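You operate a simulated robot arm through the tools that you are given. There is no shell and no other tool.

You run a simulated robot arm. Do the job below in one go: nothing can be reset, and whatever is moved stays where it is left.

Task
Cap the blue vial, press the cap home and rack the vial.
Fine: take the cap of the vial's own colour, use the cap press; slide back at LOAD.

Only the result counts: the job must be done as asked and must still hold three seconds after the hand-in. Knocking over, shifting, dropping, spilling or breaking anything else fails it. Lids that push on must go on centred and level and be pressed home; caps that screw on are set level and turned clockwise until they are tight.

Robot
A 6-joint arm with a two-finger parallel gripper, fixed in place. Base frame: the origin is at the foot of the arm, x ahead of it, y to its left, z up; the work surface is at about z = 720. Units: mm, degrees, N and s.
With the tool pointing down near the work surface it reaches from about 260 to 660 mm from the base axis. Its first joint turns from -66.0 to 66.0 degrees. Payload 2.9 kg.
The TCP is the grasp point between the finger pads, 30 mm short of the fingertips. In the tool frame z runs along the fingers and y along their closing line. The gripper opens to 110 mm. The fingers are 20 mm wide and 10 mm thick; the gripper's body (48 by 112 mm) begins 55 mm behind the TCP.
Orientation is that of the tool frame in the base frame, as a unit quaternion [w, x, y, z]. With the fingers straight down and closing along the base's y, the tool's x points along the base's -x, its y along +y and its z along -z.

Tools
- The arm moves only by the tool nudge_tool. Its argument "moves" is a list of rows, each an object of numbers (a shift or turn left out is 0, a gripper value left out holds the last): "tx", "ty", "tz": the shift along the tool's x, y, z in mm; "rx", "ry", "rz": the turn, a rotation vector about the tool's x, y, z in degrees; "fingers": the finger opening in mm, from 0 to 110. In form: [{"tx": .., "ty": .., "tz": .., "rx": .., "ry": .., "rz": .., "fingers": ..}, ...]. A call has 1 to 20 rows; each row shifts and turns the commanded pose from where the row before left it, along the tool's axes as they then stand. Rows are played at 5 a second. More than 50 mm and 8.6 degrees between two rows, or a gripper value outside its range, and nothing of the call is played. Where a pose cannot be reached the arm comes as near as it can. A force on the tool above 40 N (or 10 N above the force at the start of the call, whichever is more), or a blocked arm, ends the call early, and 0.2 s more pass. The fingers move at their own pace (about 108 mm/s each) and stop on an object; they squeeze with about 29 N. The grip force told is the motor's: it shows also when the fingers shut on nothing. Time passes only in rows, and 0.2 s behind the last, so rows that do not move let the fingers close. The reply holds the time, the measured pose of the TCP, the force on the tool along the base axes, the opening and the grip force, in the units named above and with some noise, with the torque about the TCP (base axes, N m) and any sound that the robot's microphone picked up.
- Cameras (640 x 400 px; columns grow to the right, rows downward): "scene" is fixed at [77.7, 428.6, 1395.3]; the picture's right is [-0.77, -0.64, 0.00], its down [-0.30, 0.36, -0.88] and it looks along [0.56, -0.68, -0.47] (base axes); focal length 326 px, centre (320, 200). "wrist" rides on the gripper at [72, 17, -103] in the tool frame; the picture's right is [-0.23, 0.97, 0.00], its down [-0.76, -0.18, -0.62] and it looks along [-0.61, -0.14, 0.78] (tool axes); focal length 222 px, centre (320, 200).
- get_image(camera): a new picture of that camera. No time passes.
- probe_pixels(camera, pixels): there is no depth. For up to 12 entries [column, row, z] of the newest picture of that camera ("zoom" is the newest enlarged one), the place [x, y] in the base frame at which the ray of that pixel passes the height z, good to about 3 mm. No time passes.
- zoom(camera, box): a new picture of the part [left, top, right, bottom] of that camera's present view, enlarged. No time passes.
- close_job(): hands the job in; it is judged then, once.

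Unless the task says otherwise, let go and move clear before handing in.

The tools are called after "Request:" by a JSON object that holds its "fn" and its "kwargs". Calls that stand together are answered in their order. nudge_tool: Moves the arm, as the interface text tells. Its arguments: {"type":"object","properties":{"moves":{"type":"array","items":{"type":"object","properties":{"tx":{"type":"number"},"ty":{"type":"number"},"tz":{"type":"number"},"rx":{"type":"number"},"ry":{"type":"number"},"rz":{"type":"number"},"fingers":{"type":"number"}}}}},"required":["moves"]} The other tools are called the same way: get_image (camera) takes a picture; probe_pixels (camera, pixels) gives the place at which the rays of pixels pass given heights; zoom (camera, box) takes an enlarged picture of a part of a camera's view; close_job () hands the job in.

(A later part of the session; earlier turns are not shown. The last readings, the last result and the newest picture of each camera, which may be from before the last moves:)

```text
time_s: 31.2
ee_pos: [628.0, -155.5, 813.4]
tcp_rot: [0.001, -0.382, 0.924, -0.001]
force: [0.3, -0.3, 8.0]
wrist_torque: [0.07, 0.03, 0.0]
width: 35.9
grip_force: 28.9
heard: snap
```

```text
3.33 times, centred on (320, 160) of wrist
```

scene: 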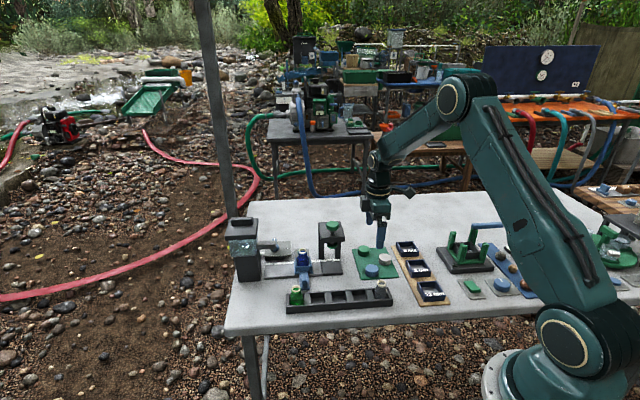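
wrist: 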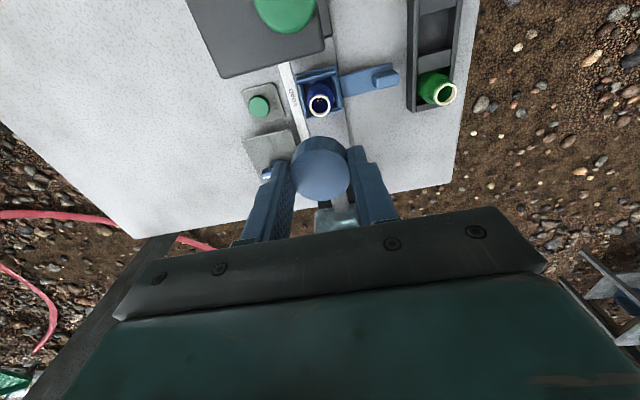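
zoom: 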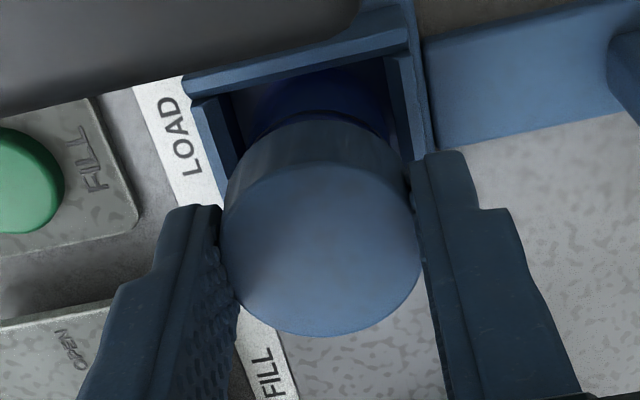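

The microphone heard a snap with Fz 8 N and the cap looks level and centred on the vial. I'll open the fingers and rise straight up.

Request:
{"fn": "nudge_tool", "kwargs": {"moves": [{"fingers": 56}, {}, {}, {"tz": -15}, {"tz": -20}, {"tz": -25}, {"tz": -30}, {"tz": -30}, {}]}}

Request:
{"fn": "zoom", "kwargs": {"camera": "scene", "box": [271, 230, 351, 280]}}

Request:
{"fn": "zoom", "kwargs": {"camera": "wrist", "box": [240, 50, 400, 170]}}

```text
time_s: 33.2
ee_pos: [625.2, -154.0, 932.9]
tcp_rot: [0.0, -0.382, 0.924, -0.001]
force: [0.3, 0.8, -0.1]
wrist_torque: [0.02, 0.0, -0.02]
width: 56.0
grip_force: 0.1
```

```text
8.00 times, centred on (311, 255) of scene
```

zoom: 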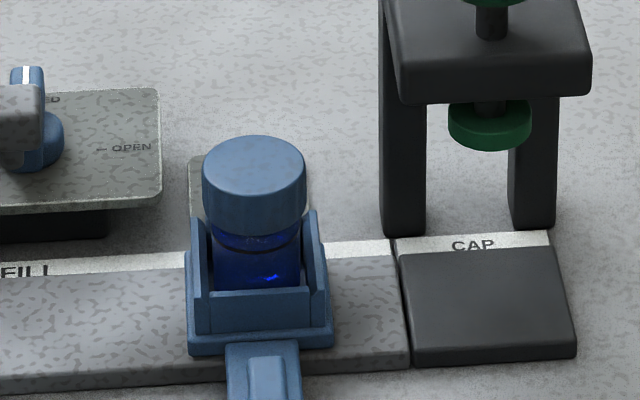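

```text
3.33 times, centred on (320, 110) of wrist
```

zoom: 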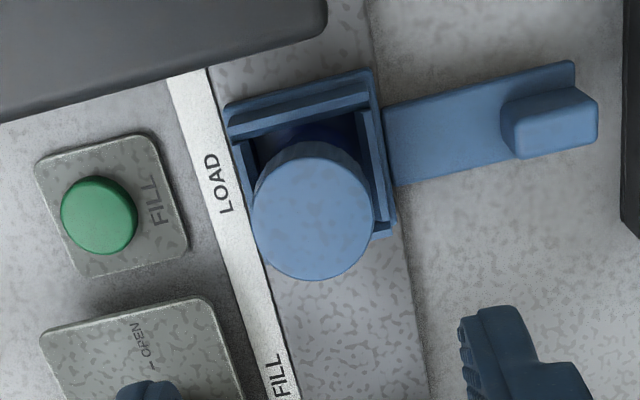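

The cap sits level on the vial in the carriage (scene zoom (253,185)). Next I'll move over the slide handle and yaw +90° so that the fingers close along the track with the camera on the rack side.

Request:
{"fn": "nudge_tool", "kwargs": {"moves": [{"ty": 20.5, "tx": -0.4}, {"ty": 20.5, "tx": -0.4}, {"ty": 20.5, "tx": -0.4}, {"ty": 20.6, "tx": -0.4}, {"rz": 8.2}, {"rz": 8.2}, {"rz": 8.2}, {"rz": 8.2}, {"rz": 8.2}, {"rz": 8.2}, {"rz": 8.2}, {"rz": 8.2}, {"rz": 8.2}, {"rz": 8.1}, {"rz": 8.1}, {}, {}]}}

Request:
{"fn": "get_image", "kwargs": {"camera": "wrist"}}

Request:
{"fn": "zoom", "kwargs": {"camera": "wrist", "box": [240, 50, 400, 170]}}

Request:
{"fn": "zoom", "kwargs": {"camera": "scene", "box": [271, 240, 335, 300]}}

```text
time_s: 36.8
ee_pos: [570.8, -95.9, 934.6]
tcp_rot: [0.0, 0.384, 0.923, 0.001]
force: [-0.1, -0.1, -0.4]
wrist_torque: [-0.04, 0.0, -0.01]
width: 56.1
grip_force: 0.0
```

```text
taken
```

wrist: 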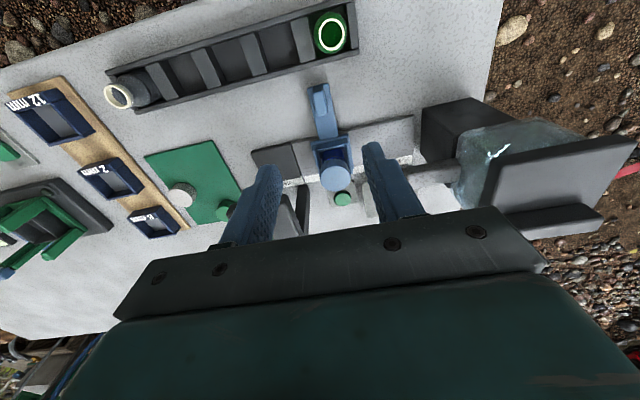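

```text
3.33 times, centred on (320, 110) of wrist
```

zoom: 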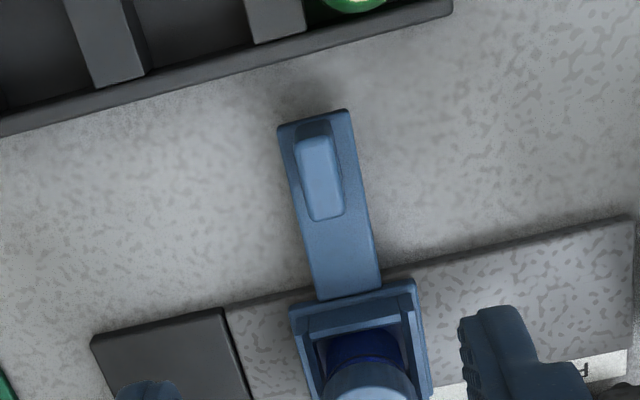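

```text
6.67 times, centred on (303, 270) of scene
```

zoom: 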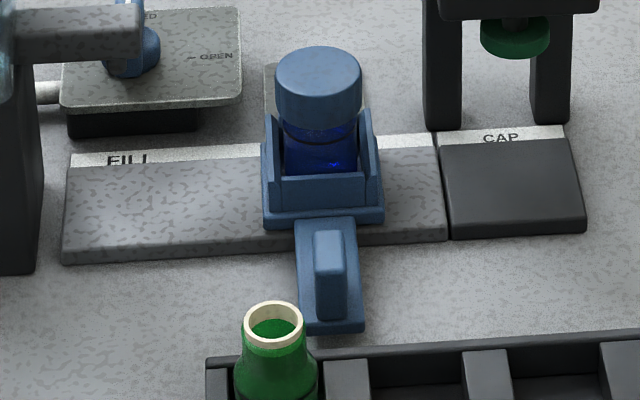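

The handle's block (wrist zoom (320,177) → full (320,103)) sits exactly on the predicted TCP axis. I'll descend over it with fingers at 56 mm, pausing at z≈795 to check.

Request:
{"fn": "nudge_tool", "kwargs": {"moves": [{"tz": 28}, {"tz": 28}, {"tz": 28}, {"tz": 28}, {"tz": 26}, {}, {}]}}

Request:
{"fn": "zoom", "kwargs": {"camera": "wrist", "box": [240, 90, 400, 210]}}

Request:
{"fn": "zoom", "kwargs": {"camera": "scene", "box": [271, 240, 335, 300]}}

```text
time_s: 38.4
ee_pos: [569.2, -95.7, 794.0]
tcp_rot: [0.001, 0.384, 0.923, 0.0]
force: [-0.6, -0.3, -0.5]
wrist_torque: [-0.05, -0.01, 0.01]
width: 56.0
grip_force: 0.1
```

```text
3.33 times, centred on (320, 150) of wrist
```

zoom: 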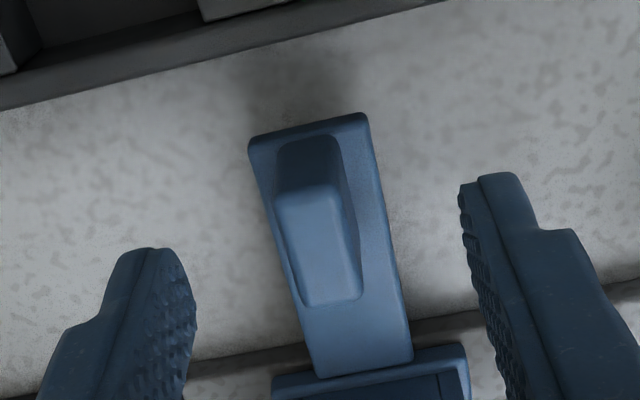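

```text
6.67 times, centred on (303, 270) of scene
```

zoom: 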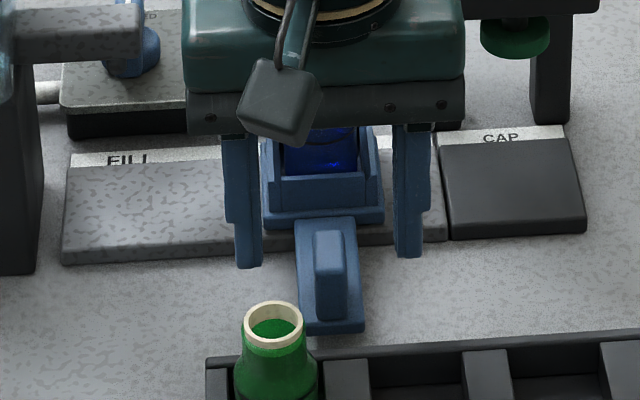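

Fingers straddle the handle plate and block cleanly (scene zoom: fingers at cols 245 and 410, plate 295–365). I'll go down to TCP z≈768 and close gently to find the grip width.

Request:
{"fn": "nudge_tool", "kwargs": {"moves": [{"tz": 14}, {"tz": 13.5}, {}, {"fingers": 10}, {}, {}, {}]}}

Request:
{"fn": "zoom", "kwargs": {"camera": "wrist", "box": [240, 90, 400, 210]}}

Request:
{"fn": "zoom", "kwargs": {"camera": "scene", "box": [271, 240, 335, 300]}}

```text
time_s: 40.0
ee_pos: [570.1, -96.3, 767.9]
tcp_rot: [-0.001, 0.384, 0.923, 0.001]
force: [1.6, -0.9, -1.2]
wrist_torque: [-0.11, -0.11, 0.13]
width: 27.5
grip_force: 45.1
```

```text
3.33 times, centred on (320, 150) of wrist
```

zoom: 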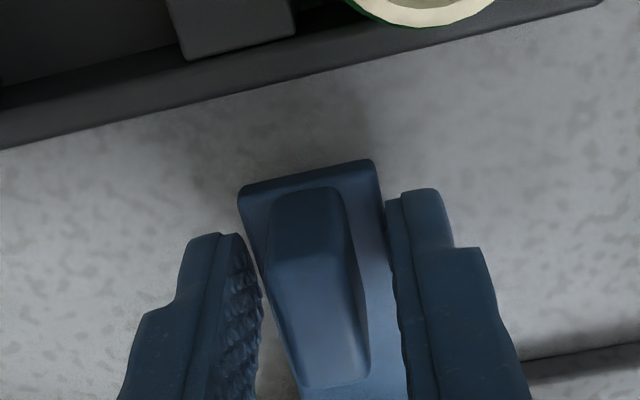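

```text
6.67 times, centred on (303, 270) of scene
```

zoom: 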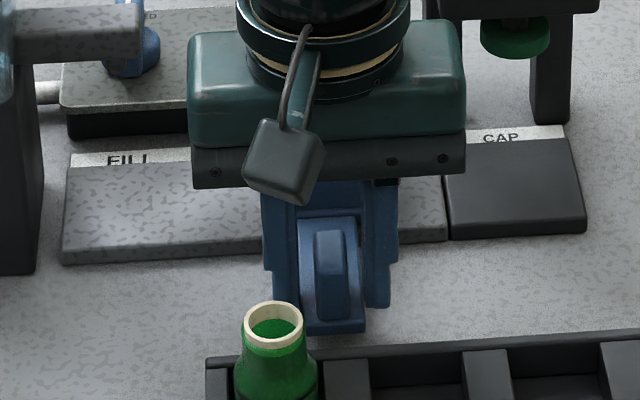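

The fingers closed on the 27.5 mm handle plate at u≈335. I'll slacken to 28.5 mm as a loose cage and push the slide along -u (tool -y) toward CAP.

Request:
{"fn": "nudge_tool", "kwargs": {"moves": [{"fingers": 28.5}, {}, {"ty": -4}, {"ty": -8}, {"ty": -8}, {"ty": -8}, {"ty": -8}, {"ty": -8}, {"ty": -8}, {"ty": -8}, {}]}}

Request:
{"fn": "zoom", "kwargs": {"camera": "scene", "box": [271, 230, 367, 290]}}

```text
time_s: 42.4
ee_pos: [526.7, -139.2, 768.0]
tcp_rot: [0.0, 0.384, 0.923, 0.0]
force: [-0.3, 1.1, 0.1]
wrist_torque: [0.0, 0.0, 0.01]
width: 28.6
grip_force: 0.3
```

```text
6.67 times, centred on (319, 260) of scene
```

zoom: 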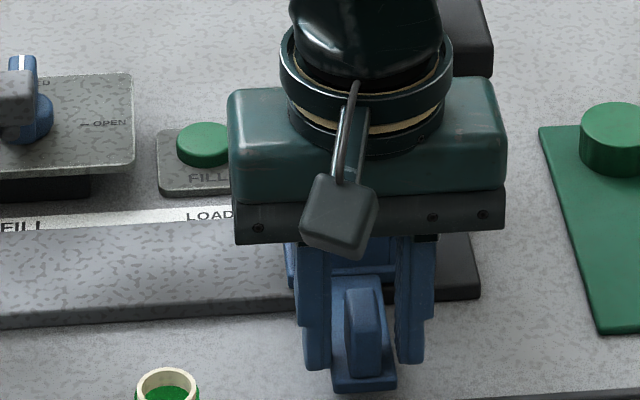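

The slide has moved 60 mm with hardly any force. I'll continue toward the CAP stop, slowing at the end.

Request:
{"fn": "nudge_tool", "kwargs": {"moves": [{"ty": -6}, {"ty": -6}, {"ty": -6}, {"ty": -6}, {"ty": -3}, {}]}}

Request:
{"fn": "nudge_tool", "kwargs": {"moves": [{"ty": -1.5}, {"ty": -1.5}, {}]}}

Request:
{"fn": "zoom", "kwargs": {"camera": "scene", "box": [271, 230, 367, 290]}}

Request:
{"fn": "get_image", "kwargs": {"camera": "wrist"}}

```text
time_s: 43.8
ee_pos: [507.1, -159.1, 766.9]
tcp_rot: [0.001, 0.383, 0.924, 0.0]
force: [-2.2, -1.0, -1.3]
wrist_torque: [-0.04, 0.02, 0.0]
width: 29.1
grip_force: 0.7
```

```text
time_s: 44.6
ee_pos: [505.2, -159.9, 767.9]
tcp_rot: [0.0, 0.383, 0.924, 0.001]
force: [-0.4, 0.7, -0.9]
wrist_torque: [-0.01, 0.02, 0.0]
width: 29.2
grip_force: 0.1
```

```text
6.67 times, centred on (319, 260) of scene
```

zoom: 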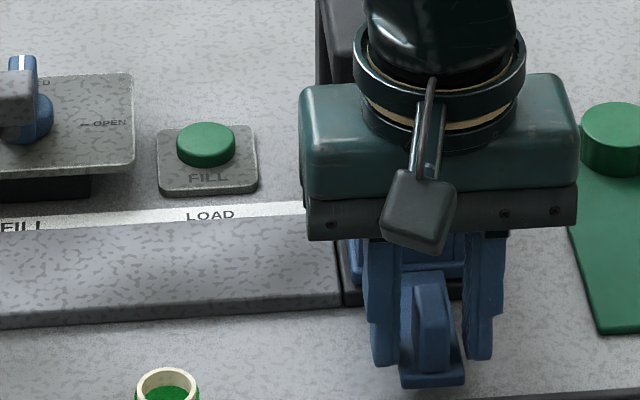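

```text
taken
```

wrist: 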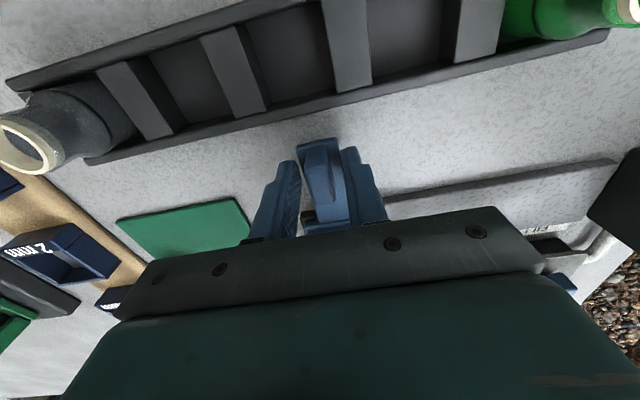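

At 90 mm of travel there is no end stop felt yet (force ≈1 N). I'll nudge on in 1 mm steps to feel for the CAP stop.

Request:
{"fn": "nudge_tool", "kwargs": {"moves": [{"ty": -1}, {}]}}

Request:
{"fn": "nudge_tool", "kwargs": {"moves": [{"ty": -1}, {}]}}

```text
time_s: 45.2
ee_pos: [506.3, -160.0, 768.0]
tcp_rot: [0.0, 0.383, 0.924, 0.0]
force: [2.2, 1.9, -0.4]
wrist_torque: [0.06, -0.05, 0.02]
width: 29.8
grip_force: 1.2
```

```text
time_s: 45.8
ee_pos: [504.3, -162.2, 767.1]
tcp_rot: [0.0, 0.384, 0.924, 0.0]
force: [4.6, 3.9, -2.1]
wrist_torque: [0.09, -0.05, 0.08]
width: 31.5
grip_force: 3.2
```

Force rose to ~6 N along +u with the fingers being pushed open, so the slide is against the CAP stop. I'll relax 2 mm, open the fingers, lift clear and look.

Request:
{"fn": "nudge_tool", "kwargs": {"moves": [{"ty": 2}, {"fingers": 50}, {}, {"tz": -20}, {"tz": -30}, {"tz": -40}, {"tz": -40}, {}, {}]}}

Request:
{"fn": "zoom", "kwargs": {"camera": "scene", "box": [281, 210, 377, 280]}}

Request:
{"fn": "get_image", "kwargs": {"camera": "wrist"}}

```text
time_s: 47.8
ee_pos: [506.1, -159.2, 897.3]
tcp_rot: [0.0, 0.384, 0.923, -0.001]
force: [0.2, -0.1, -0.2]
wrist_torque: [-0.04, 0.0, 0.0]
width: 50.2
grip_force: 0.1
```

```text
5.71 times, centred on (329, 245) of scene
```

zoom: 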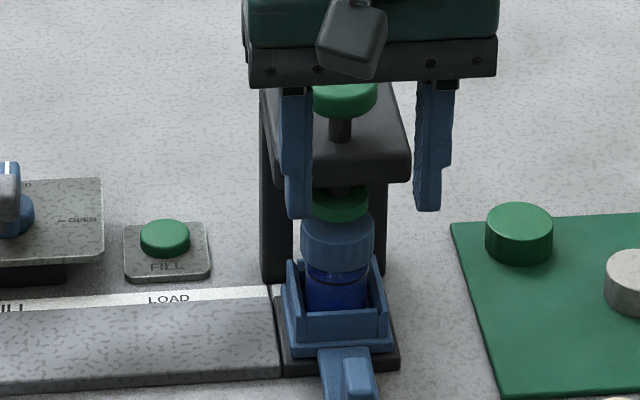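

```text
taken
```

wrist: 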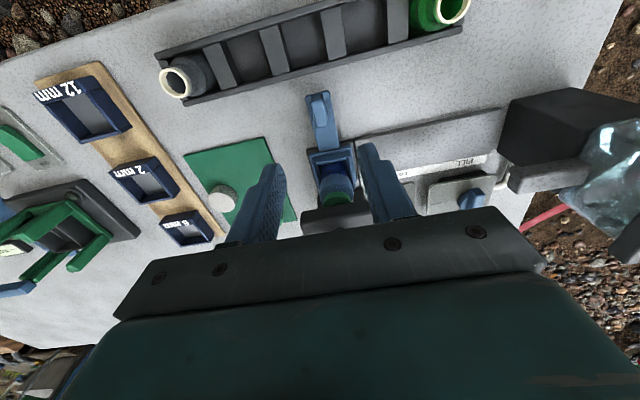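

The capped vial now sits directly under the press plunger (scene zoom (335,240)). I'll rise, close the fingers and move over the press knob, then check the alignment.

Request:
{"fn": "nudge_tool", "kwargs": {"moves": [{"tz": -30, "fingers": 0}, {"tz": -30}, {"tx": -20.5, "ty": -0.2}, {"tx": -20.5, "ty": -0.2}, {"tx": -20.5, "ty": -0.3}, {"tx": -20.7, "ty": -0.3}, {}, {}]}}

Request:
{"fn": "get_image", "kwargs": {"camera": "wrist"}}

Request:
{"fn": "zoom", "kwargs": {"camera": "wrist", "box": [240, 90, 400, 210]}}

Request:
{"fn": "zoom", "kwargs": {"camera": "scene", "box": [281, 200, 377, 260]}}

```text
time_s: 49.6
ee_pos: [565.2, -220.3, 959.4]
tcp_rot: [0.001, 0.383, 0.924, 0.0]
force: [1.0, 0.2, 0.2]
wrist_torque: [0.0, 0.01, 0.0]
width: 0.0
grip_force: 29.0
```

```text
taken
```

wrist: 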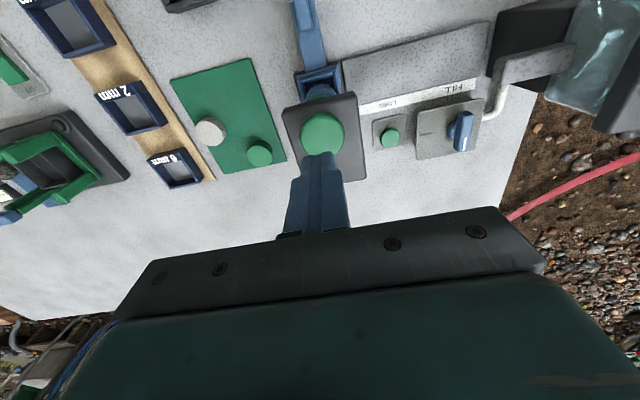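

```text
3.33 times, centred on (320, 150) of wrist
```

zoom: 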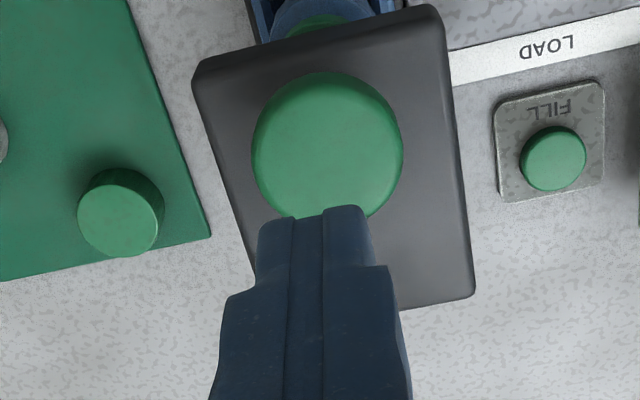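

```text
6.67 times, centred on (329, 230) of scene
```

zoom: 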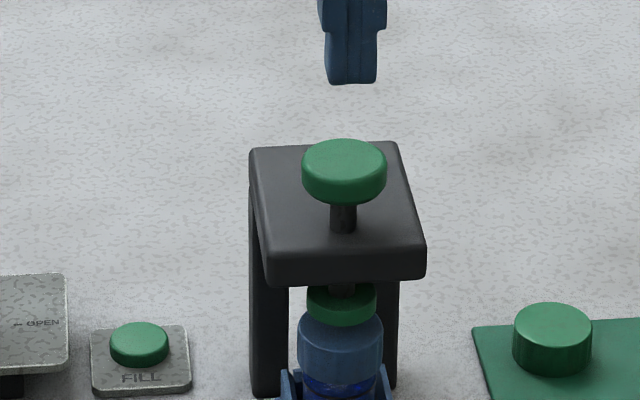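

The knob's centre is at wrist zoom (328,~155), about 2 mm off in +u and ~1.5 mm in +v from the fingertips' axis; the plunger hovers just above the cap. I'll trim and lower onto the knob.

Request:
{"fn": "nudge_tool", "kwargs": {"moves": [{"tx": 1.5, "ty": 1.9}, {"tz": 10}, {"tz": 10}, {"tz": 8}, {}, {}]}}

Request:
{"fn": "zoom", "kwargs": {"camera": "scene", "box": [305, 210, 369, 260]}}

Request:
{"fn": "zoom", "kwargs": {"camera": "wrist", "box": [240, 90, 400, 210]}}

```text
time_s: 51.0
ee_pos: [564.0, -217.0, 931.1]
tcp_rot: [0.0, 0.384, 0.923, 0.0]
force: [-0.3, 0.7, 1.7]
wrist_torque: [-0.03, -0.01, 0.01]
width: 0.1
grip_force: 29.5
```

```text
8.00 times, centred on (337, 235) of scene
```

zoom: 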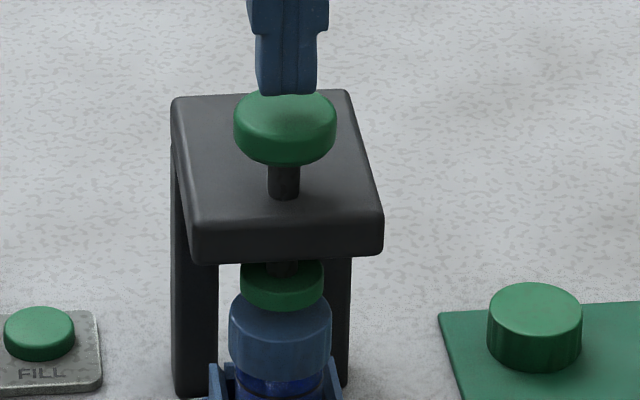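

```text
3.33 times, centred on (320, 150) of wrist
```

zoom: 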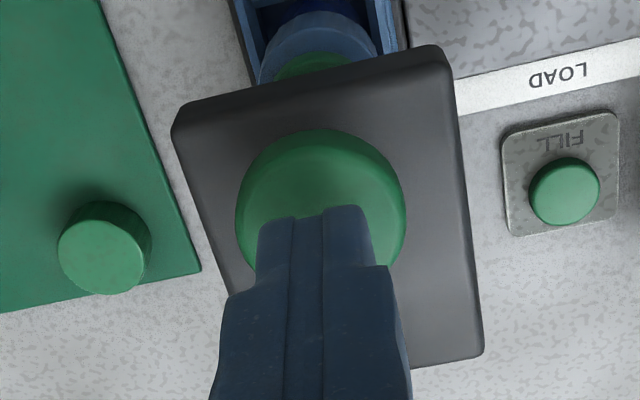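

Fingertips (cols 258–317) are centred over the knob (234–336), gap about 10 mm. I'll lower to near contact and then step.

Request:
{"fn": "nudge_tool", "kwargs": {"moves": [{"tz": 4}, {"tz": 3}, {}]}}

Request:
{"fn": "nudge_tool", "kwargs": {"moves": [{"tz": 1}, {"tz": 1}, {}]}}

Request:
{"fn": "nudge_tool", "kwargs": {"moves": [{"tz": 1}, {"tz": 1}, {}]}}

```text
time_s: 51.8
ee_pos: [564.3, -217.0, 923.6]
tcp_rot: [0.0, 0.384, 0.923, 0.0]
force: [0.5, 0.5, 0.4]
wrist_torque: [0.02, 0.0, 0.01]
width: 0.0
grip_force: 29.2
```

```text
time_s: 52.6
ee_pos: [564.5, -216.9, 921.4]
tcp_rot: [0.0, 0.383, 0.924, 0.001]
force: [-0.3, 0.1, -0.6]
wrist_torque: [0.03, 0.04, -0.01]
width: 0.0
grip_force: 28.5
```

```text
time_s: 53.4
ee_pos: [564.4, -217.2, 918.8]
tcp_rot: [0.0, 0.383, 0.924, 0.0]
force: [0.3, 0.5, 0.1]
wrist_torque: [-0.02, -0.01, 0.01]
width: 0.0
grip_force: 29.0
```

No contact yet at z≈919. Stepping further down.

Request:
{"fn": "nudge_tool", "kwargs": {"moves": [{"tz": 1}, {"tz": 1}, {}]}}

Request:
{"fn": "nudge_tool", "kwargs": {"moves": [{"tz": 1}, {"tz": 1}, {}]}}

Request:
{"fn": "zoom", "kwargs": {"camera": "scene", "box": [305, 210, 369, 260]}}

```text
time_s: 54.2
ee_pos: [564.0, -217.9, 917.5]
tcp_rot: [0.0, 0.384, 0.923, 0.0]
force: [0.8, 0.4, 0.7]
wrist_torque: [-0.01, -0.03, -0.01]
width: 0.0
grip_force: 29.1
```

```text
time_s: 55.0
ee_pos: [562.9, -218.3, 915.2]
tcp_rot: [0.0, 0.384, 0.923, 0.0]
force: [-0.5, 0.2, 0.9]
wrist_torque: [0.05, 0.03, -0.07]
width: 0.1
grip_force: 29.1
```

```text
8.00 times, centred on (337, 235) of scene
```

zoom: 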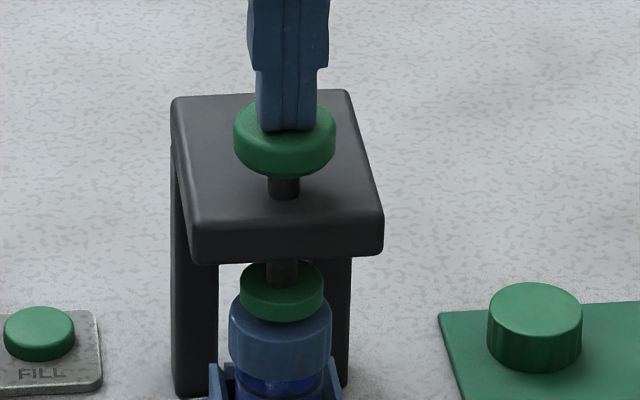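

The knob is already moving down with the fingers (plunger disc bottom went from row 308 to 322) against a light spring. Continuing.

Request:
{"fn": "nudge_tool", "kwargs": {"moves": [{"tz": 1}, {"tz": 1}, {}]}}

Request:
{"fn": "nudge_tool", "kwargs": {"moves": [{"tz": 1}, {"tz": 1}, {}]}}

Request:
{"fn": "nudge_tool", "kwargs": {"moves": [{"tz": 1}, {"tz": 1}, {}]}}

```text
time_s: 55.8
ee_pos: [564.1, -216.9, 913.2]
tcp_rot: [0.0, 0.384, 0.923, 0.0]
force: [0.4, -1.5, 1.5]
wrist_torque: [-0.03, 0.05, -0.01]
width: 0.0
grip_force: 29.1
```

```text
time_s: 56.6
ee_pos: [563.5, -216.9, 911.6]
tcp_rot: [0.0, 0.384, 0.923, 0.0]
force: [-0.9, -0.8, 0.9]
wrist_torque: [-0.05, 0.01, -0.01]
width: 0.1
grip_force: 29.4
```

```text
time_s: 57.4
ee_pos: [565.1, -217.2, 909.2]
tcp_rot: [0.0, 0.383, 0.924, 0.0]
force: [-1.8, -0.2, 2.5]
wrist_torque: [-0.01, 0.05, 0.0]
width: 0.0
grip_force: 28.6
heard: click
```

A click was heard at z≈909 with small force. I'll look, then keep pressing gently to be sure the cap is driven home.

Request:
{"fn": "zoom", "kwargs": {"camera": "scene", "box": [305, 220, 369, 270]}}

Request:
{"fn": "nudge_tool", "kwargs": {"moves": [{"tz": 1}, {}]}}

Request:
{"fn": "nudge_tool", "kwargs": {"moves": [{"tz": 1}, {}]}}

```text
8.00 times, centred on (337, 245) of scene
```

zoom: 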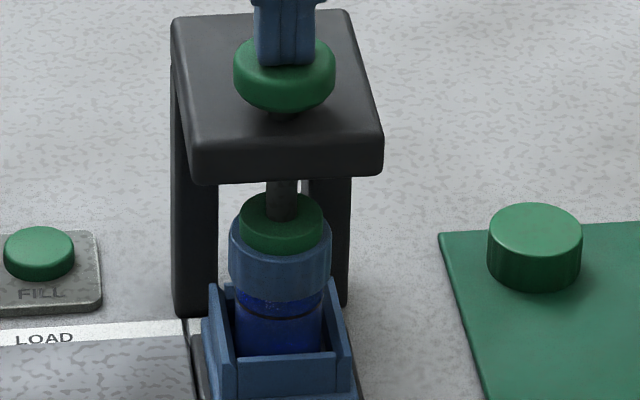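

```text
time_s: 58.0
ee_pos: [565.0, -217.1, 909.6]
tcp_rot: [0.0, 0.383, 0.924, 0.001]
force: [-4.9, 2.3, 11.8]
wrist_torque: [0.08, 0.14, 0.05]
width: 0.0
grip_force: 28.8
```

```text
time_s: 58.6
ee_pos: [565.6, -217.4, 908.8]
tcp_rot: [0.001, 0.384, 0.923, 0.0]
force: [-9.8, 4.6, 22.2]
wrist_torque: [0.15, 0.3, 0.01]
width: 0.0
grip_force: 29.1
```

Force built to 22 N on the knob with the plunger solid against the cap. One more small step to make sure, then I'll release.

Request:
{"fn": "nudge_tool", "kwargs": {"moves": [{"tz": 0.8}, {}, {}]}}

Request:
{"fn": "zoom", "kwargs": {"camera": "scene", "box": [315, 235, 347, 265]}}

```text
time_s: 59.4
ee_pos: [564.9, -217.4, 908.1]
tcp_rot: [0.003, 0.385, 0.923, 0.0]
force: [-10.2, 3.8, 31.7]
wrist_torque: [0.17, 0.37, 0.05]
width: 0.1
grip_force: 28.9
```

```text
13.33 times, centred on (331, 250) of scene
```

zoom: 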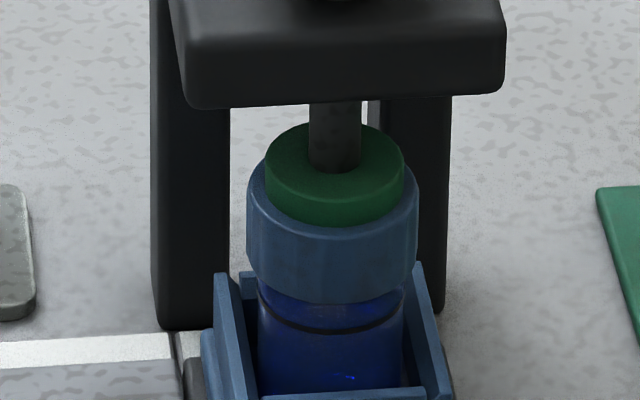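

At 31.7 N the plunger disc sits flat and centred on the cap (zoom (335,175)). I'll lift off the knob and check the plunger returns.

Request:
{"fn": "nudge_tool", "kwargs": {"moves": [{"tz": -2}, {"tz": -3}, {"tz": -10}, {"tz": -20}, {"tz": -20}, {}]}}

Request:
{"fn": "zoom", "kwargs": {"camera": "scene", "box": [305, 210, 369, 270]}}

```text
time_s: 60.8
ee_pos: [564.5, -218.2, 960.5]
tcp_rot: [0.001, 0.384, 0.923, 0.0]
force: [0.7, 0.7, -0.4]
wrist_torque: [-0.01, -0.02, 0.03]
width: 0.0
grip_force: 29.2
```

```text
6.67 times, centred on (337, 240) of scene
```

zoom: 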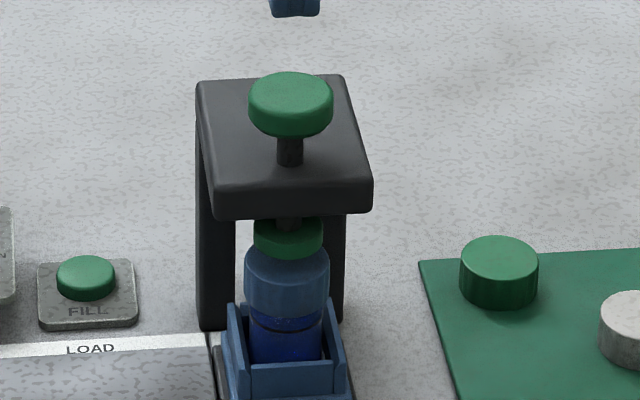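

The plunger sprang back and the cap is seated on the vial. Now I'll go back to the handle, open to 50 mm and lower around it.

Request:
{"fn": "nudge_tool", "kwargs": {"moves": [{"tx": 20.2, "ty": -0.3}, {"tx": 20.2, "ty": -0.3}, {"tx": 20.2, "ty": -0.3, "fingers": 50}, {"tx": 20.2, "ty": -0.2}, {"tz": 30}, {"tz": 30}, {"tz": 30}, {"tz": 30}, {"tz": 30}, {"tz": 15}, {}, {}]}}

Request:
{"fn": "zoom", "kwargs": {"camera": "wrist", "box": [240, 90, 400, 210]}}

Request:
{"fn": "zoom", "kwargs": {"camera": "scene", "box": [291, 230, 371, 290]}}

```text
time_s: 63.4
ee_pos: [506.5, -161.1, 797.4]
tcp_rot: [0.0, 0.384, 0.924, 0.001]
force: [0.7, -0.2, 0.2]
wrist_torque: [-0.02, -0.01, -0.02]
width: 50.2
grip_force: 0.0
```

```text
3.33 times, centred on (320, 150) of wrist
```

zoom: 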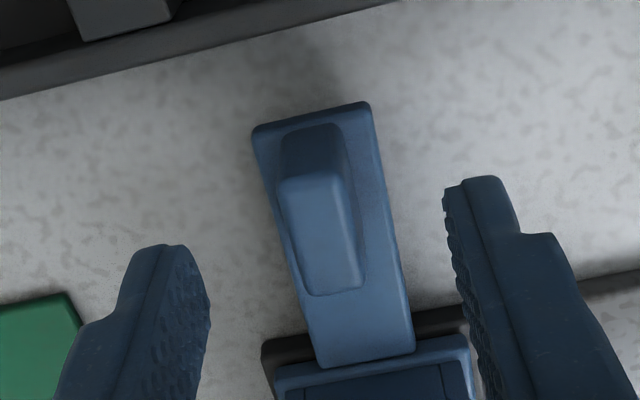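

```text
6.67 times, centred on (331, 260) of scene
```

zoom: 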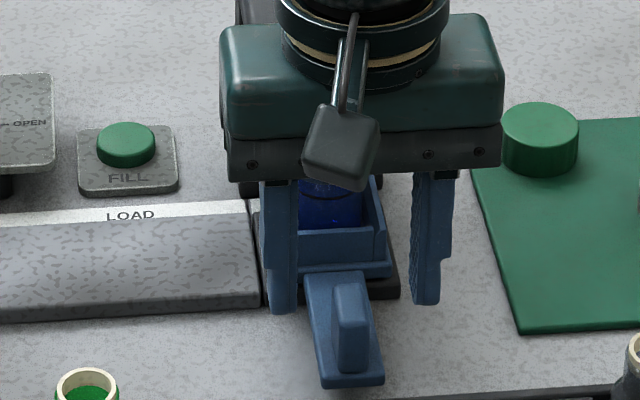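

Handle block is well between the fingers. I'll lower the remaining 28 mm and grip the plate firmly, then draw the slide 90 mm back to LOAD.

Request:
{"fn": "nudge_tool", "kwargs": {"moves": [{"tz": 14}, {"tz": 14.2}, {}, {"fingers": 20}, {}, {}]}}

Request:
{"fn": "nudge_tool", "kwargs": {"moves": [{"ty": 4}, {"ty": 8}, {"ty": 8}, {"ty": 8}, {"ty": 8}, {"ty": 8}, {"ty": 8}, {"ty": 8}, {"ty": 8}, {"ty": 8}, {"ty": 6}, {"ty": 4}, {"ty": 2}, {}]}}

Request:
{"fn": "zoom", "kwargs": {"camera": "scene", "box": [261, 230, 341, 290]}}

```text
time_s: 64.8
ee_pos: [506.1, -159.7, 768.7]
tcp_rot: [0.001, 0.383, 0.924, 0.001]
force: [6.5, 5.0, -4.9]
wrist_torque: [0.06, -0.34, 0.09]
width: 27.5
grip_force: 44.9
```

```text
time_s: 67.8
ee_pos: [569.3, -96.3, 768.1]
tcp_rot: [0.001, 0.383, 0.924, 0.0]
force: [3.5, -0.1, 1.3]
wrist_torque: [-0.05, -0.12, 0.57]
width: 27.1
grip_force: 45.3
```

```text
6.67 times, centred on (301, 260) of scene
```

zoom: 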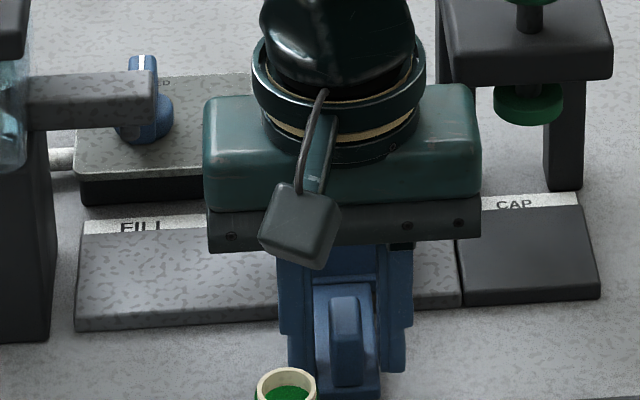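

After 88 mm the readings are (569.3,-96.3), almost the original LOAD handle position (570,-96). I'll finish the last ~2 mm and compare the image with the starting view.

Request:
{"fn": "nudge_tool", "kwargs": {"moves": [{"ty": 1.1}, {"ty": 1.1}, {}, {}]}}

Request:
{"fn": "zoom", "kwargs": {"camera": "scene", "box": [271, 240, 335, 300]}}

Request:
{"fn": "zoom", "kwargs": {"camera": "wrist", "box": [240, 90, 400, 210]}}

```text
time_s: 68.8
ee_pos: [569.9, -96.8, 768.9]
tcp_rot: [0.001, 0.384, 0.923, -0.001]
force: [6.0, -6.2, -1.2]
wrist_torque: [-0.32, -0.28, 0.03]
width: 27.2
grip_force: 44.5
```

```text
6.67 times, centred on (303, 270) of scene
```

zoom: 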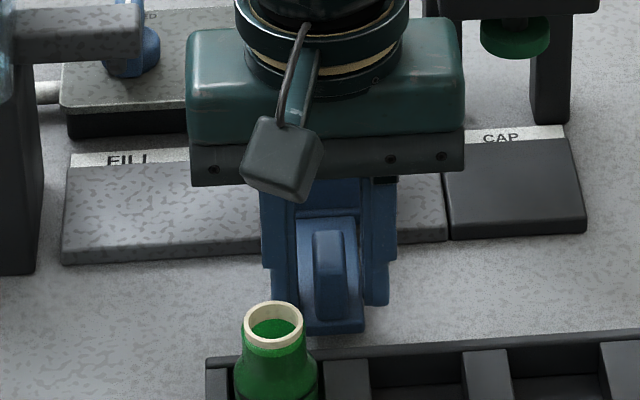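

```text
3.33 times, centred on (320, 150) of wrist
```

zoom: 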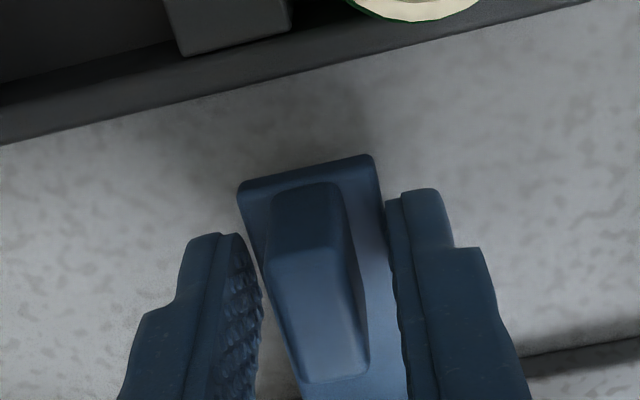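

The handle in this view matches the original LOAD view (plate end at (303–365, 333)). I'll open the fingers and lift clear, then verify the carriage against the LOAD mark.

Request:
{"fn": "nudge_tool", "kwargs": {"moves": [{"fingers": 50}, {}, {}, {"tz": -20}, {"tz": -30}, {"tz": -40}, {"tz": -40}, {"tz": -35.5}, {}, {}]}}

Request:
{"fn": "zoom", "kwargs": {"camera": "scene", "box": [271, 240, 335, 300]}}

Request:
{"fn": "zoom", "kwargs": {"camera": "wrist", "box": [240, 50, 400, 170]}}

```text
time_s: 71.0
ee_pos: [570.2, -97.0, 933.9]
tcp_rot: [0.0, 0.384, 0.924, 0.0]
force: [0.9, -0.5, 0.7]
wrist_torque: [-0.03, -0.01, 0.0]
width: 50.0
grip_force: 0.0
```

```text
6.67 times, centred on (303, 270) of scene
```

zoom: 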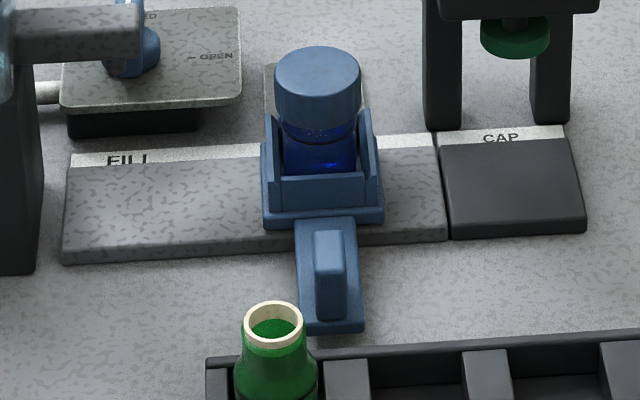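

```text
3.33 times, centred on (320, 110) of wrist
```

zoom: 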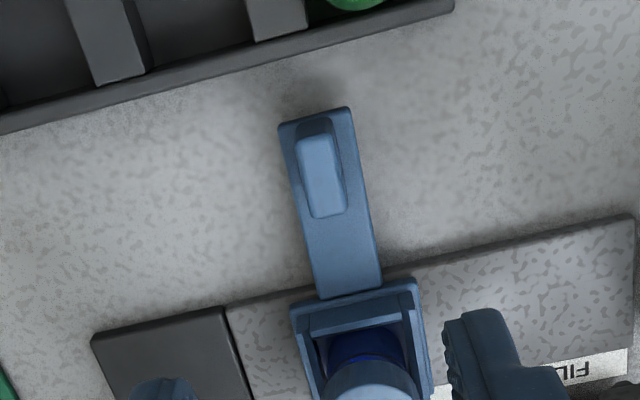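

The slide is back exactly where it started (carriage cols 262–385 in the same zoom). Next I'll yaw back -90° and hover over the rack's middle compartment to measure the slot position.

Request:
{"fn": "nudge_tool", "kwargs": {"moves": [{"rz": -8.2}, {"rz": -8.2}, {"rz": -8.2}, {"rz": -8.2}, {"rz": -8.2}, {"rz": -8.2}, {"rz": -8.2}, {"rz": -8.2}, {"rz": -8.2}, {"rz": -8.1}, {"rz": -8.1}, {"tx": 22.7, "ty": 15}, {"tx": 22.7, "ty": 15}, {"tx": 22.7, "ty": 15}, {"tx": 22.7, "ty": 15.1}, {}, {}]}}

Request:
{"fn": "get_image", "kwargs": {"camera": "wrist"}}

Request:
{"fn": "zoom", "kwargs": {"camera": "wrist", "box": [240, 20, 400, 140]}}

Request:
{"fn": "zoom", "kwargs": {"camera": "scene", "box": [280, 275, 400, 325]}}

```text
time_s: 74.6
ee_pos: [462.2, -117.2, 934.0]
tcp_rot: [0.0, -0.382, 0.924, 0.0]
force: [0.6, 0.7, -0.1]
wrist_torque: [0.03, -0.03, 0.04]
width: 50.1
grip_force: 0.0
```

```text
taken
```

wrist: 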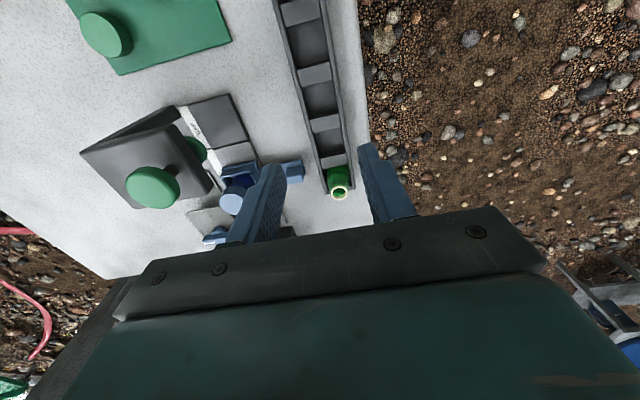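

```text
3.33 times, centred on (320, 80) of wrist
```

zoom: 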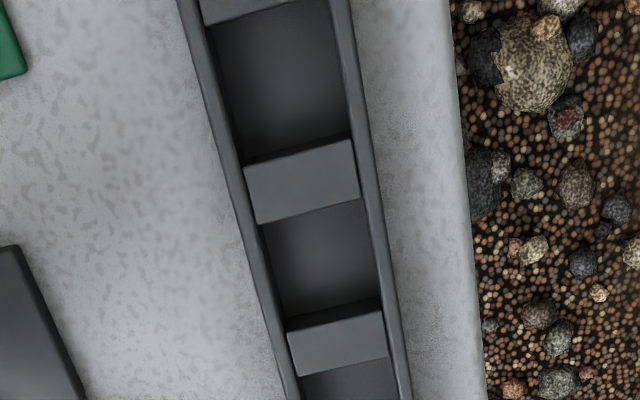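

```text
5.33 times, centred on (340, 300) of scene
```

zoom: 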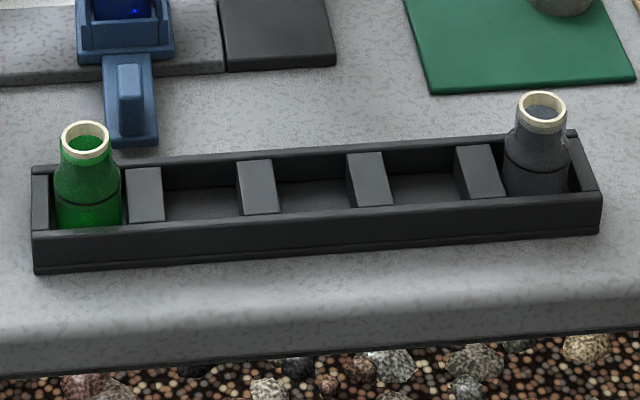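

The middle compartment spans u≈226–266 and the rack centre line is ≈1.5 mm further in +v than the TCP (wrist zoom axis at (320,268)), giving a target slot of (462.7,-116.6). Now I'll go back over the capped vial and check its alignment.

Request:
{"fn": "nudge_tool", "kwargs": {"moves": [{"tx": -12.72, "ty": -20.33, "fingers": 56}, {"tx": -12.72, "ty": -20.33}, {"tx": -12.72, "ty": -20.33}, {"tx": -12.72, "ty": -20.33}, {"tx": -12.72, "ty": -20.33}, {"tx": -12.72, "ty": -20.33}, {"tx": -12.73, "ty": -20.32}, {}, {}]}}

Request:
{"fn": "zoom", "kwargs": {"camera": "wrist", "box": [240, 50, 400, 170]}}

Request:
{"fn": "zoom", "kwargs": {"camera": "scene", "box": [271, 210, 335, 260]}}

```text
time_s: 76.6
ee_pos: [627.5, -155.8, 936.0]
tcp_rot: [0.0, -0.383, 0.924, 0.0]
force: [0.5, 0.6, 0.0]
wrist_torque: [0.0, -0.03, 0.0]
width: 55.8
grip_force: 0.1
```

```text
3.33 times, centred on (320, 110) of wrist
```

zoom: 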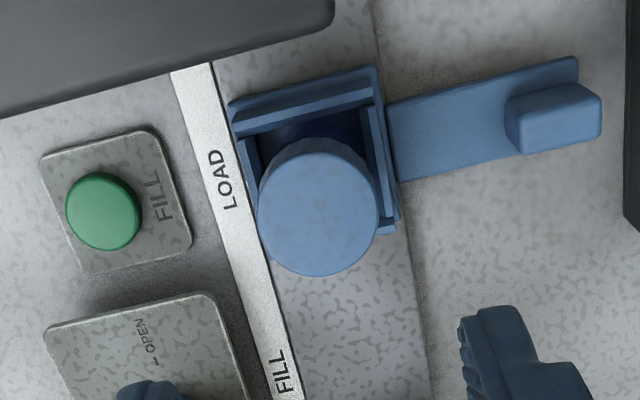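

```text
8.00 times, centred on (303, 235) of scene
```

zoom: 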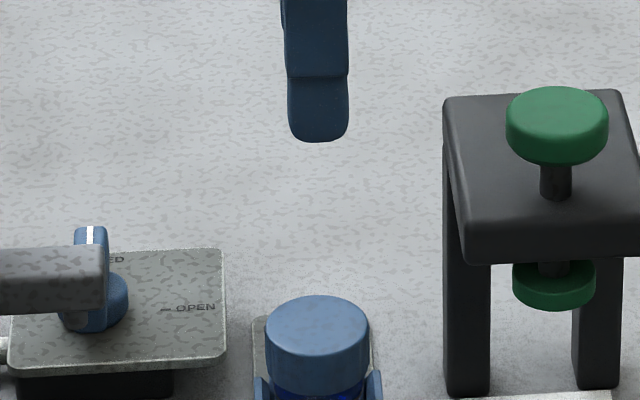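

The cap's centre at zoom (318.5,214) coincides with the predicted axis (320,214). I'll descend with fingers at 56 mm to the earlier placing height (z≈813.5).

Request:
{"fn": "nudge_tool", "kwargs": {"moves": [{"tz": 25}, {"tz": 25}, {"tz": 25}, {"tz": 20}, {"tz": 15}, {"tz": 10}, {}, {}]}}

Request:
{"fn": "zoom", "kwargs": {"camera": "wrist", "box": [240, 100, 400, 220]}}

Request:
{"fn": "zoom", "kwargs": {"camera": "scene", "box": [271, 225, 335, 275]}}

```text
time_s: 78.4
ee_pos: [628.4, -155.2, 814.3]
tcp_rot: [0.001, -0.383, 0.924, 0.0]
force: [-0.2, -0.3, -0.3]
wrist_torque: [0.01, -0.01, 0.01]
width: 55.9
grip_force: 0.0
```

```text
3.33 times, centred on (320, 160) of wrist
```

zoom: 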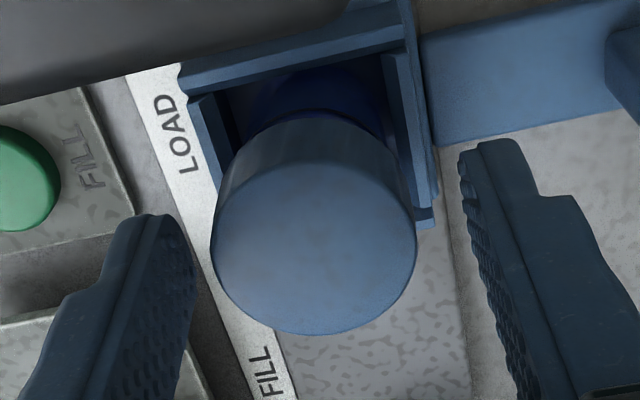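

```text
8.00 times, centred on (303, 250) of scene
```

zoom: 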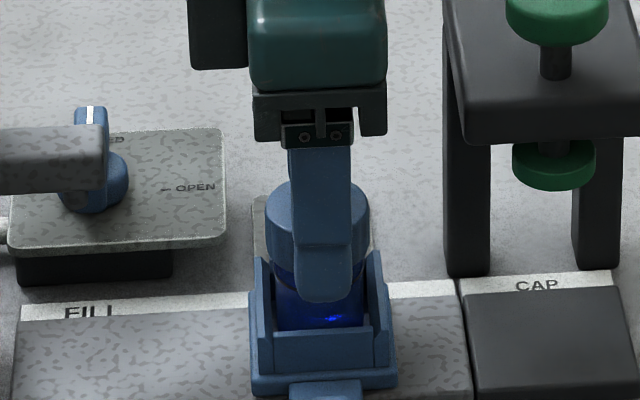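

The cap is ~1.1 mm toward tool -y and 0.5 mm toward +x of the grip centre (zoom (313,247) vs (319,250) before). I'll trim, go 3 mm lower for more overlap, and close on the cap.

Request:
{"fn": "nudge_tool", "kwargs": {"moves": [{"tx": 0.5, "ty": -1.1}, {"tz": 3}, {}, {"fingers": 30}, {}, {}, {}]}}

Request:
{"fn": "zoom", "kwargs": {"camera": "wrist", "box": [240, 100, 400, 220]}}

```text
time_s: 80.0
ee_pos: [628.3, -156.6, 810.0]
tcp_rot: [0.0, -0.382, 0.924, 0.0]
force: [0.4, 0.6, 0.1]
wrist_torque: [-0.01, 0.01, 0.03]
width: 36.1
grip_force: 28.9
```

```text
3.33 times, centred on (320, 160) of wrist
```

zoom: 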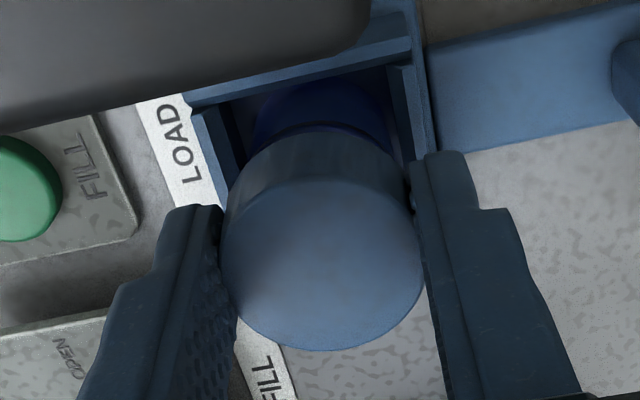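

Grip is on the cap (36.1 mm, 29 N). I'll lift slowly 25 mm and check that the vial comes along with the cap and the carriage stays.

Request:
{"fn": "nudge_tool", "kwargs": {"moves": [{"tz": -2}, {"tz": -4}, {"tz": -6}, {"tz": -6}, {"tz": -7}, {}]}}

Request:
{"fn": "zoom", "kwargs": {"camera": "scene", "box": [271, 220, 335, 280]}}

Request:
{"fn": "zoom", "kwargs": {"camera": "wrist", "box": [240, 80, 400, 200]}}

```text
time_s: 81.4
ee_pos: [627.4, -156.0, 835.5]
tcp_rot: [0.0, -0.381, 0.924, 0.0]
force: [-0.3, 0.1, -0.5]
wrist_torque: [0.02, 0.02, 0.04]
width: 36.3
grip_force: 29.0
```

```text
6.67 times, centred on (303, 250) of scene
```

zoom: 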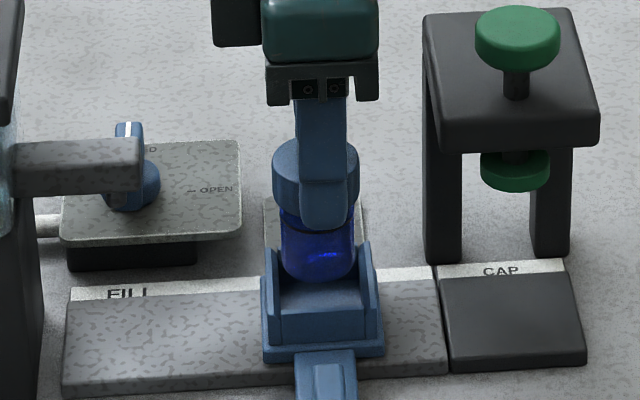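

```text
3.33 times, centred on (320, 140) of wrist
```

zoom: 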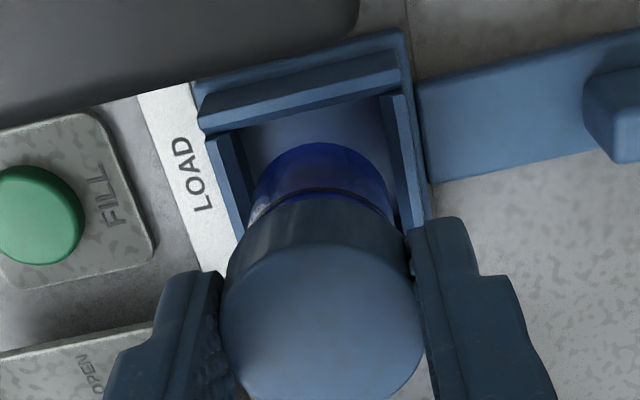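

The whole vial rises with its cap and the carriage stayed put. I'll lift to z≈910 and carry it over +v first, then along -u to the middle slot.

Request:
{"fn": "nudge_tool", "kwargs": {"moves": [{"tz": -15}, {"tz": -20}, {"tz": -20}, {"tz": -20}, {"ty": 18.1}, {"ty": 18.1}, {"ty": 18.1}, {"ty": 18.1}, {"ty": 18.1}, {"ty": 18.1}, {"ty": 18.1}, {"ty": 18.0}, {}]}}

Request:
{"fn": "nudge_tool", "kwargs": {"moves": [{"tx": 14.6}, {"tx": 14.6}, {"tx": 14.6}, {"tx": 14.6}, {"tx": 14.5}, {"tx": 14.5}, {}, {}]}}

Request:
{"fn": "get_image", "kwargs": {"camera": "wrist"}}

Request:
{"fn": "zoom", "kwargs": {"camera": "wrist", "box": [240, 40, 400, 160]}}

Request:
{"fn": "zoom", "kwargs": {"camera": "scene", "box": [290, 230, 386, 320]}}

```text
time_s: 84.2
ee_pos: [524.1, -53.5, 911.1]
tcp_rot: [0.0, -0.383, 0.924, 0.001]
force: [0.6, -0.4, -1.0]
wrist_torque: [-0.03, 0.01, 0.01]
width: 35.8
grip_force: 28.8
```

```text
time_s: 86.0
ee_pos: [463.1, -115.5, 910.4]
tcp_rot: [0.0, -0.382, 0.924, -0.001]
force: [-0.9, -0.5, 0.0]
wrist_torque: [0.0, 0.02, -0.02]
width: 36.1
grip_force: 29.5
```

```text
taken
```

wrist: 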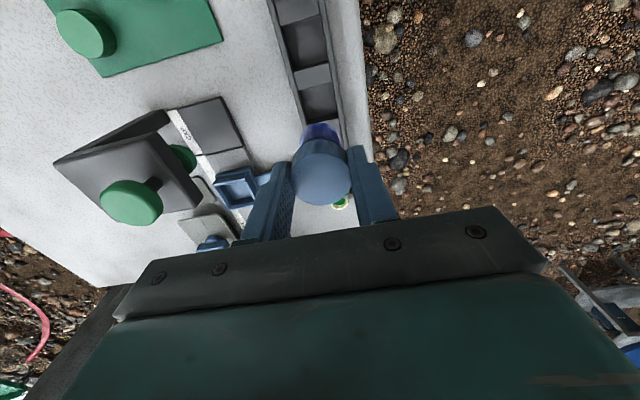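

```text
3.33 times, centred on (320, 100) of wrist
```

zoom: 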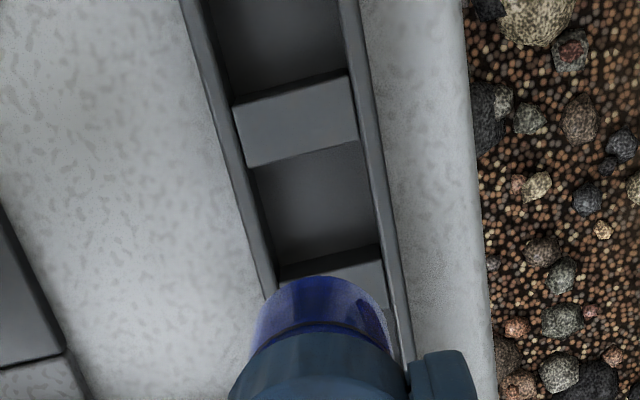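

```text
4.44 times, centred on (338, 275) of scene
```

zoom: 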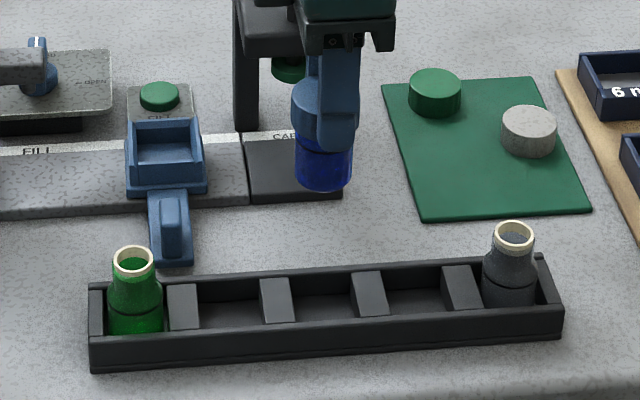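

The vial hangs over the middle compartment: in the scene, vial cols 297–352 vs slot edges 291–355. I'll descend 50 mm and measure again closely before inserting.

Request:
{"fn": "nudge_tool", "kwargs": {"moves": [{"tz": 15}, {"tz": 15}, {"tz": 12}, {"tz": 8}, {}, {}]}}

Request:
{"fn": "zoom", "kwargs": {"camera": "scene", "box": [312, 262, 364, 302]}}

Request:
{"fn": "zoom", "kwargs": {"camera": "wrist", "box": [240, 60, 400, 180]}}

```text
time_s: 87.4
ee_pos: [461.8, -116.0, 860.3]
tcp_rot: [0.001, -0.381, 0.924, 0.001]
force: [-0.4, 0.0, 0.1]
wrist_torque: [0.04, -0.01, -0.01]
width: 35.8
grip_force: 28.7
```

```text
10.00 times, centred on (338, 282) of scene
```

zoom: 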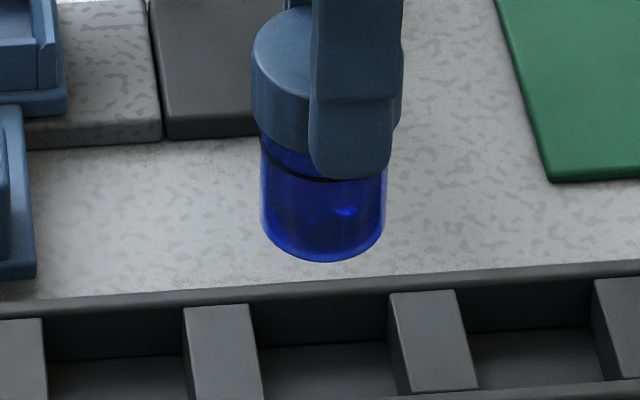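

```text
3.33 times, centred on (320, 120) of wrist
```

zoom: 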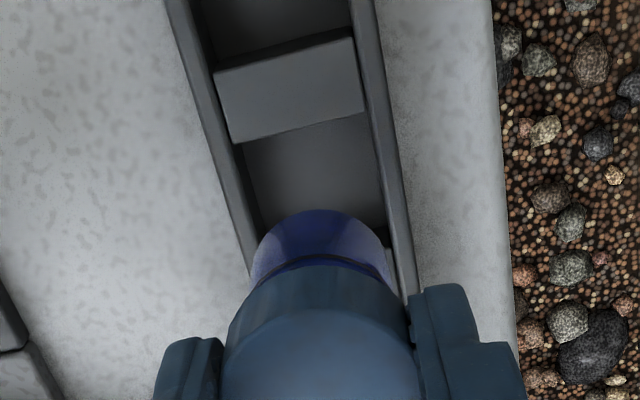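

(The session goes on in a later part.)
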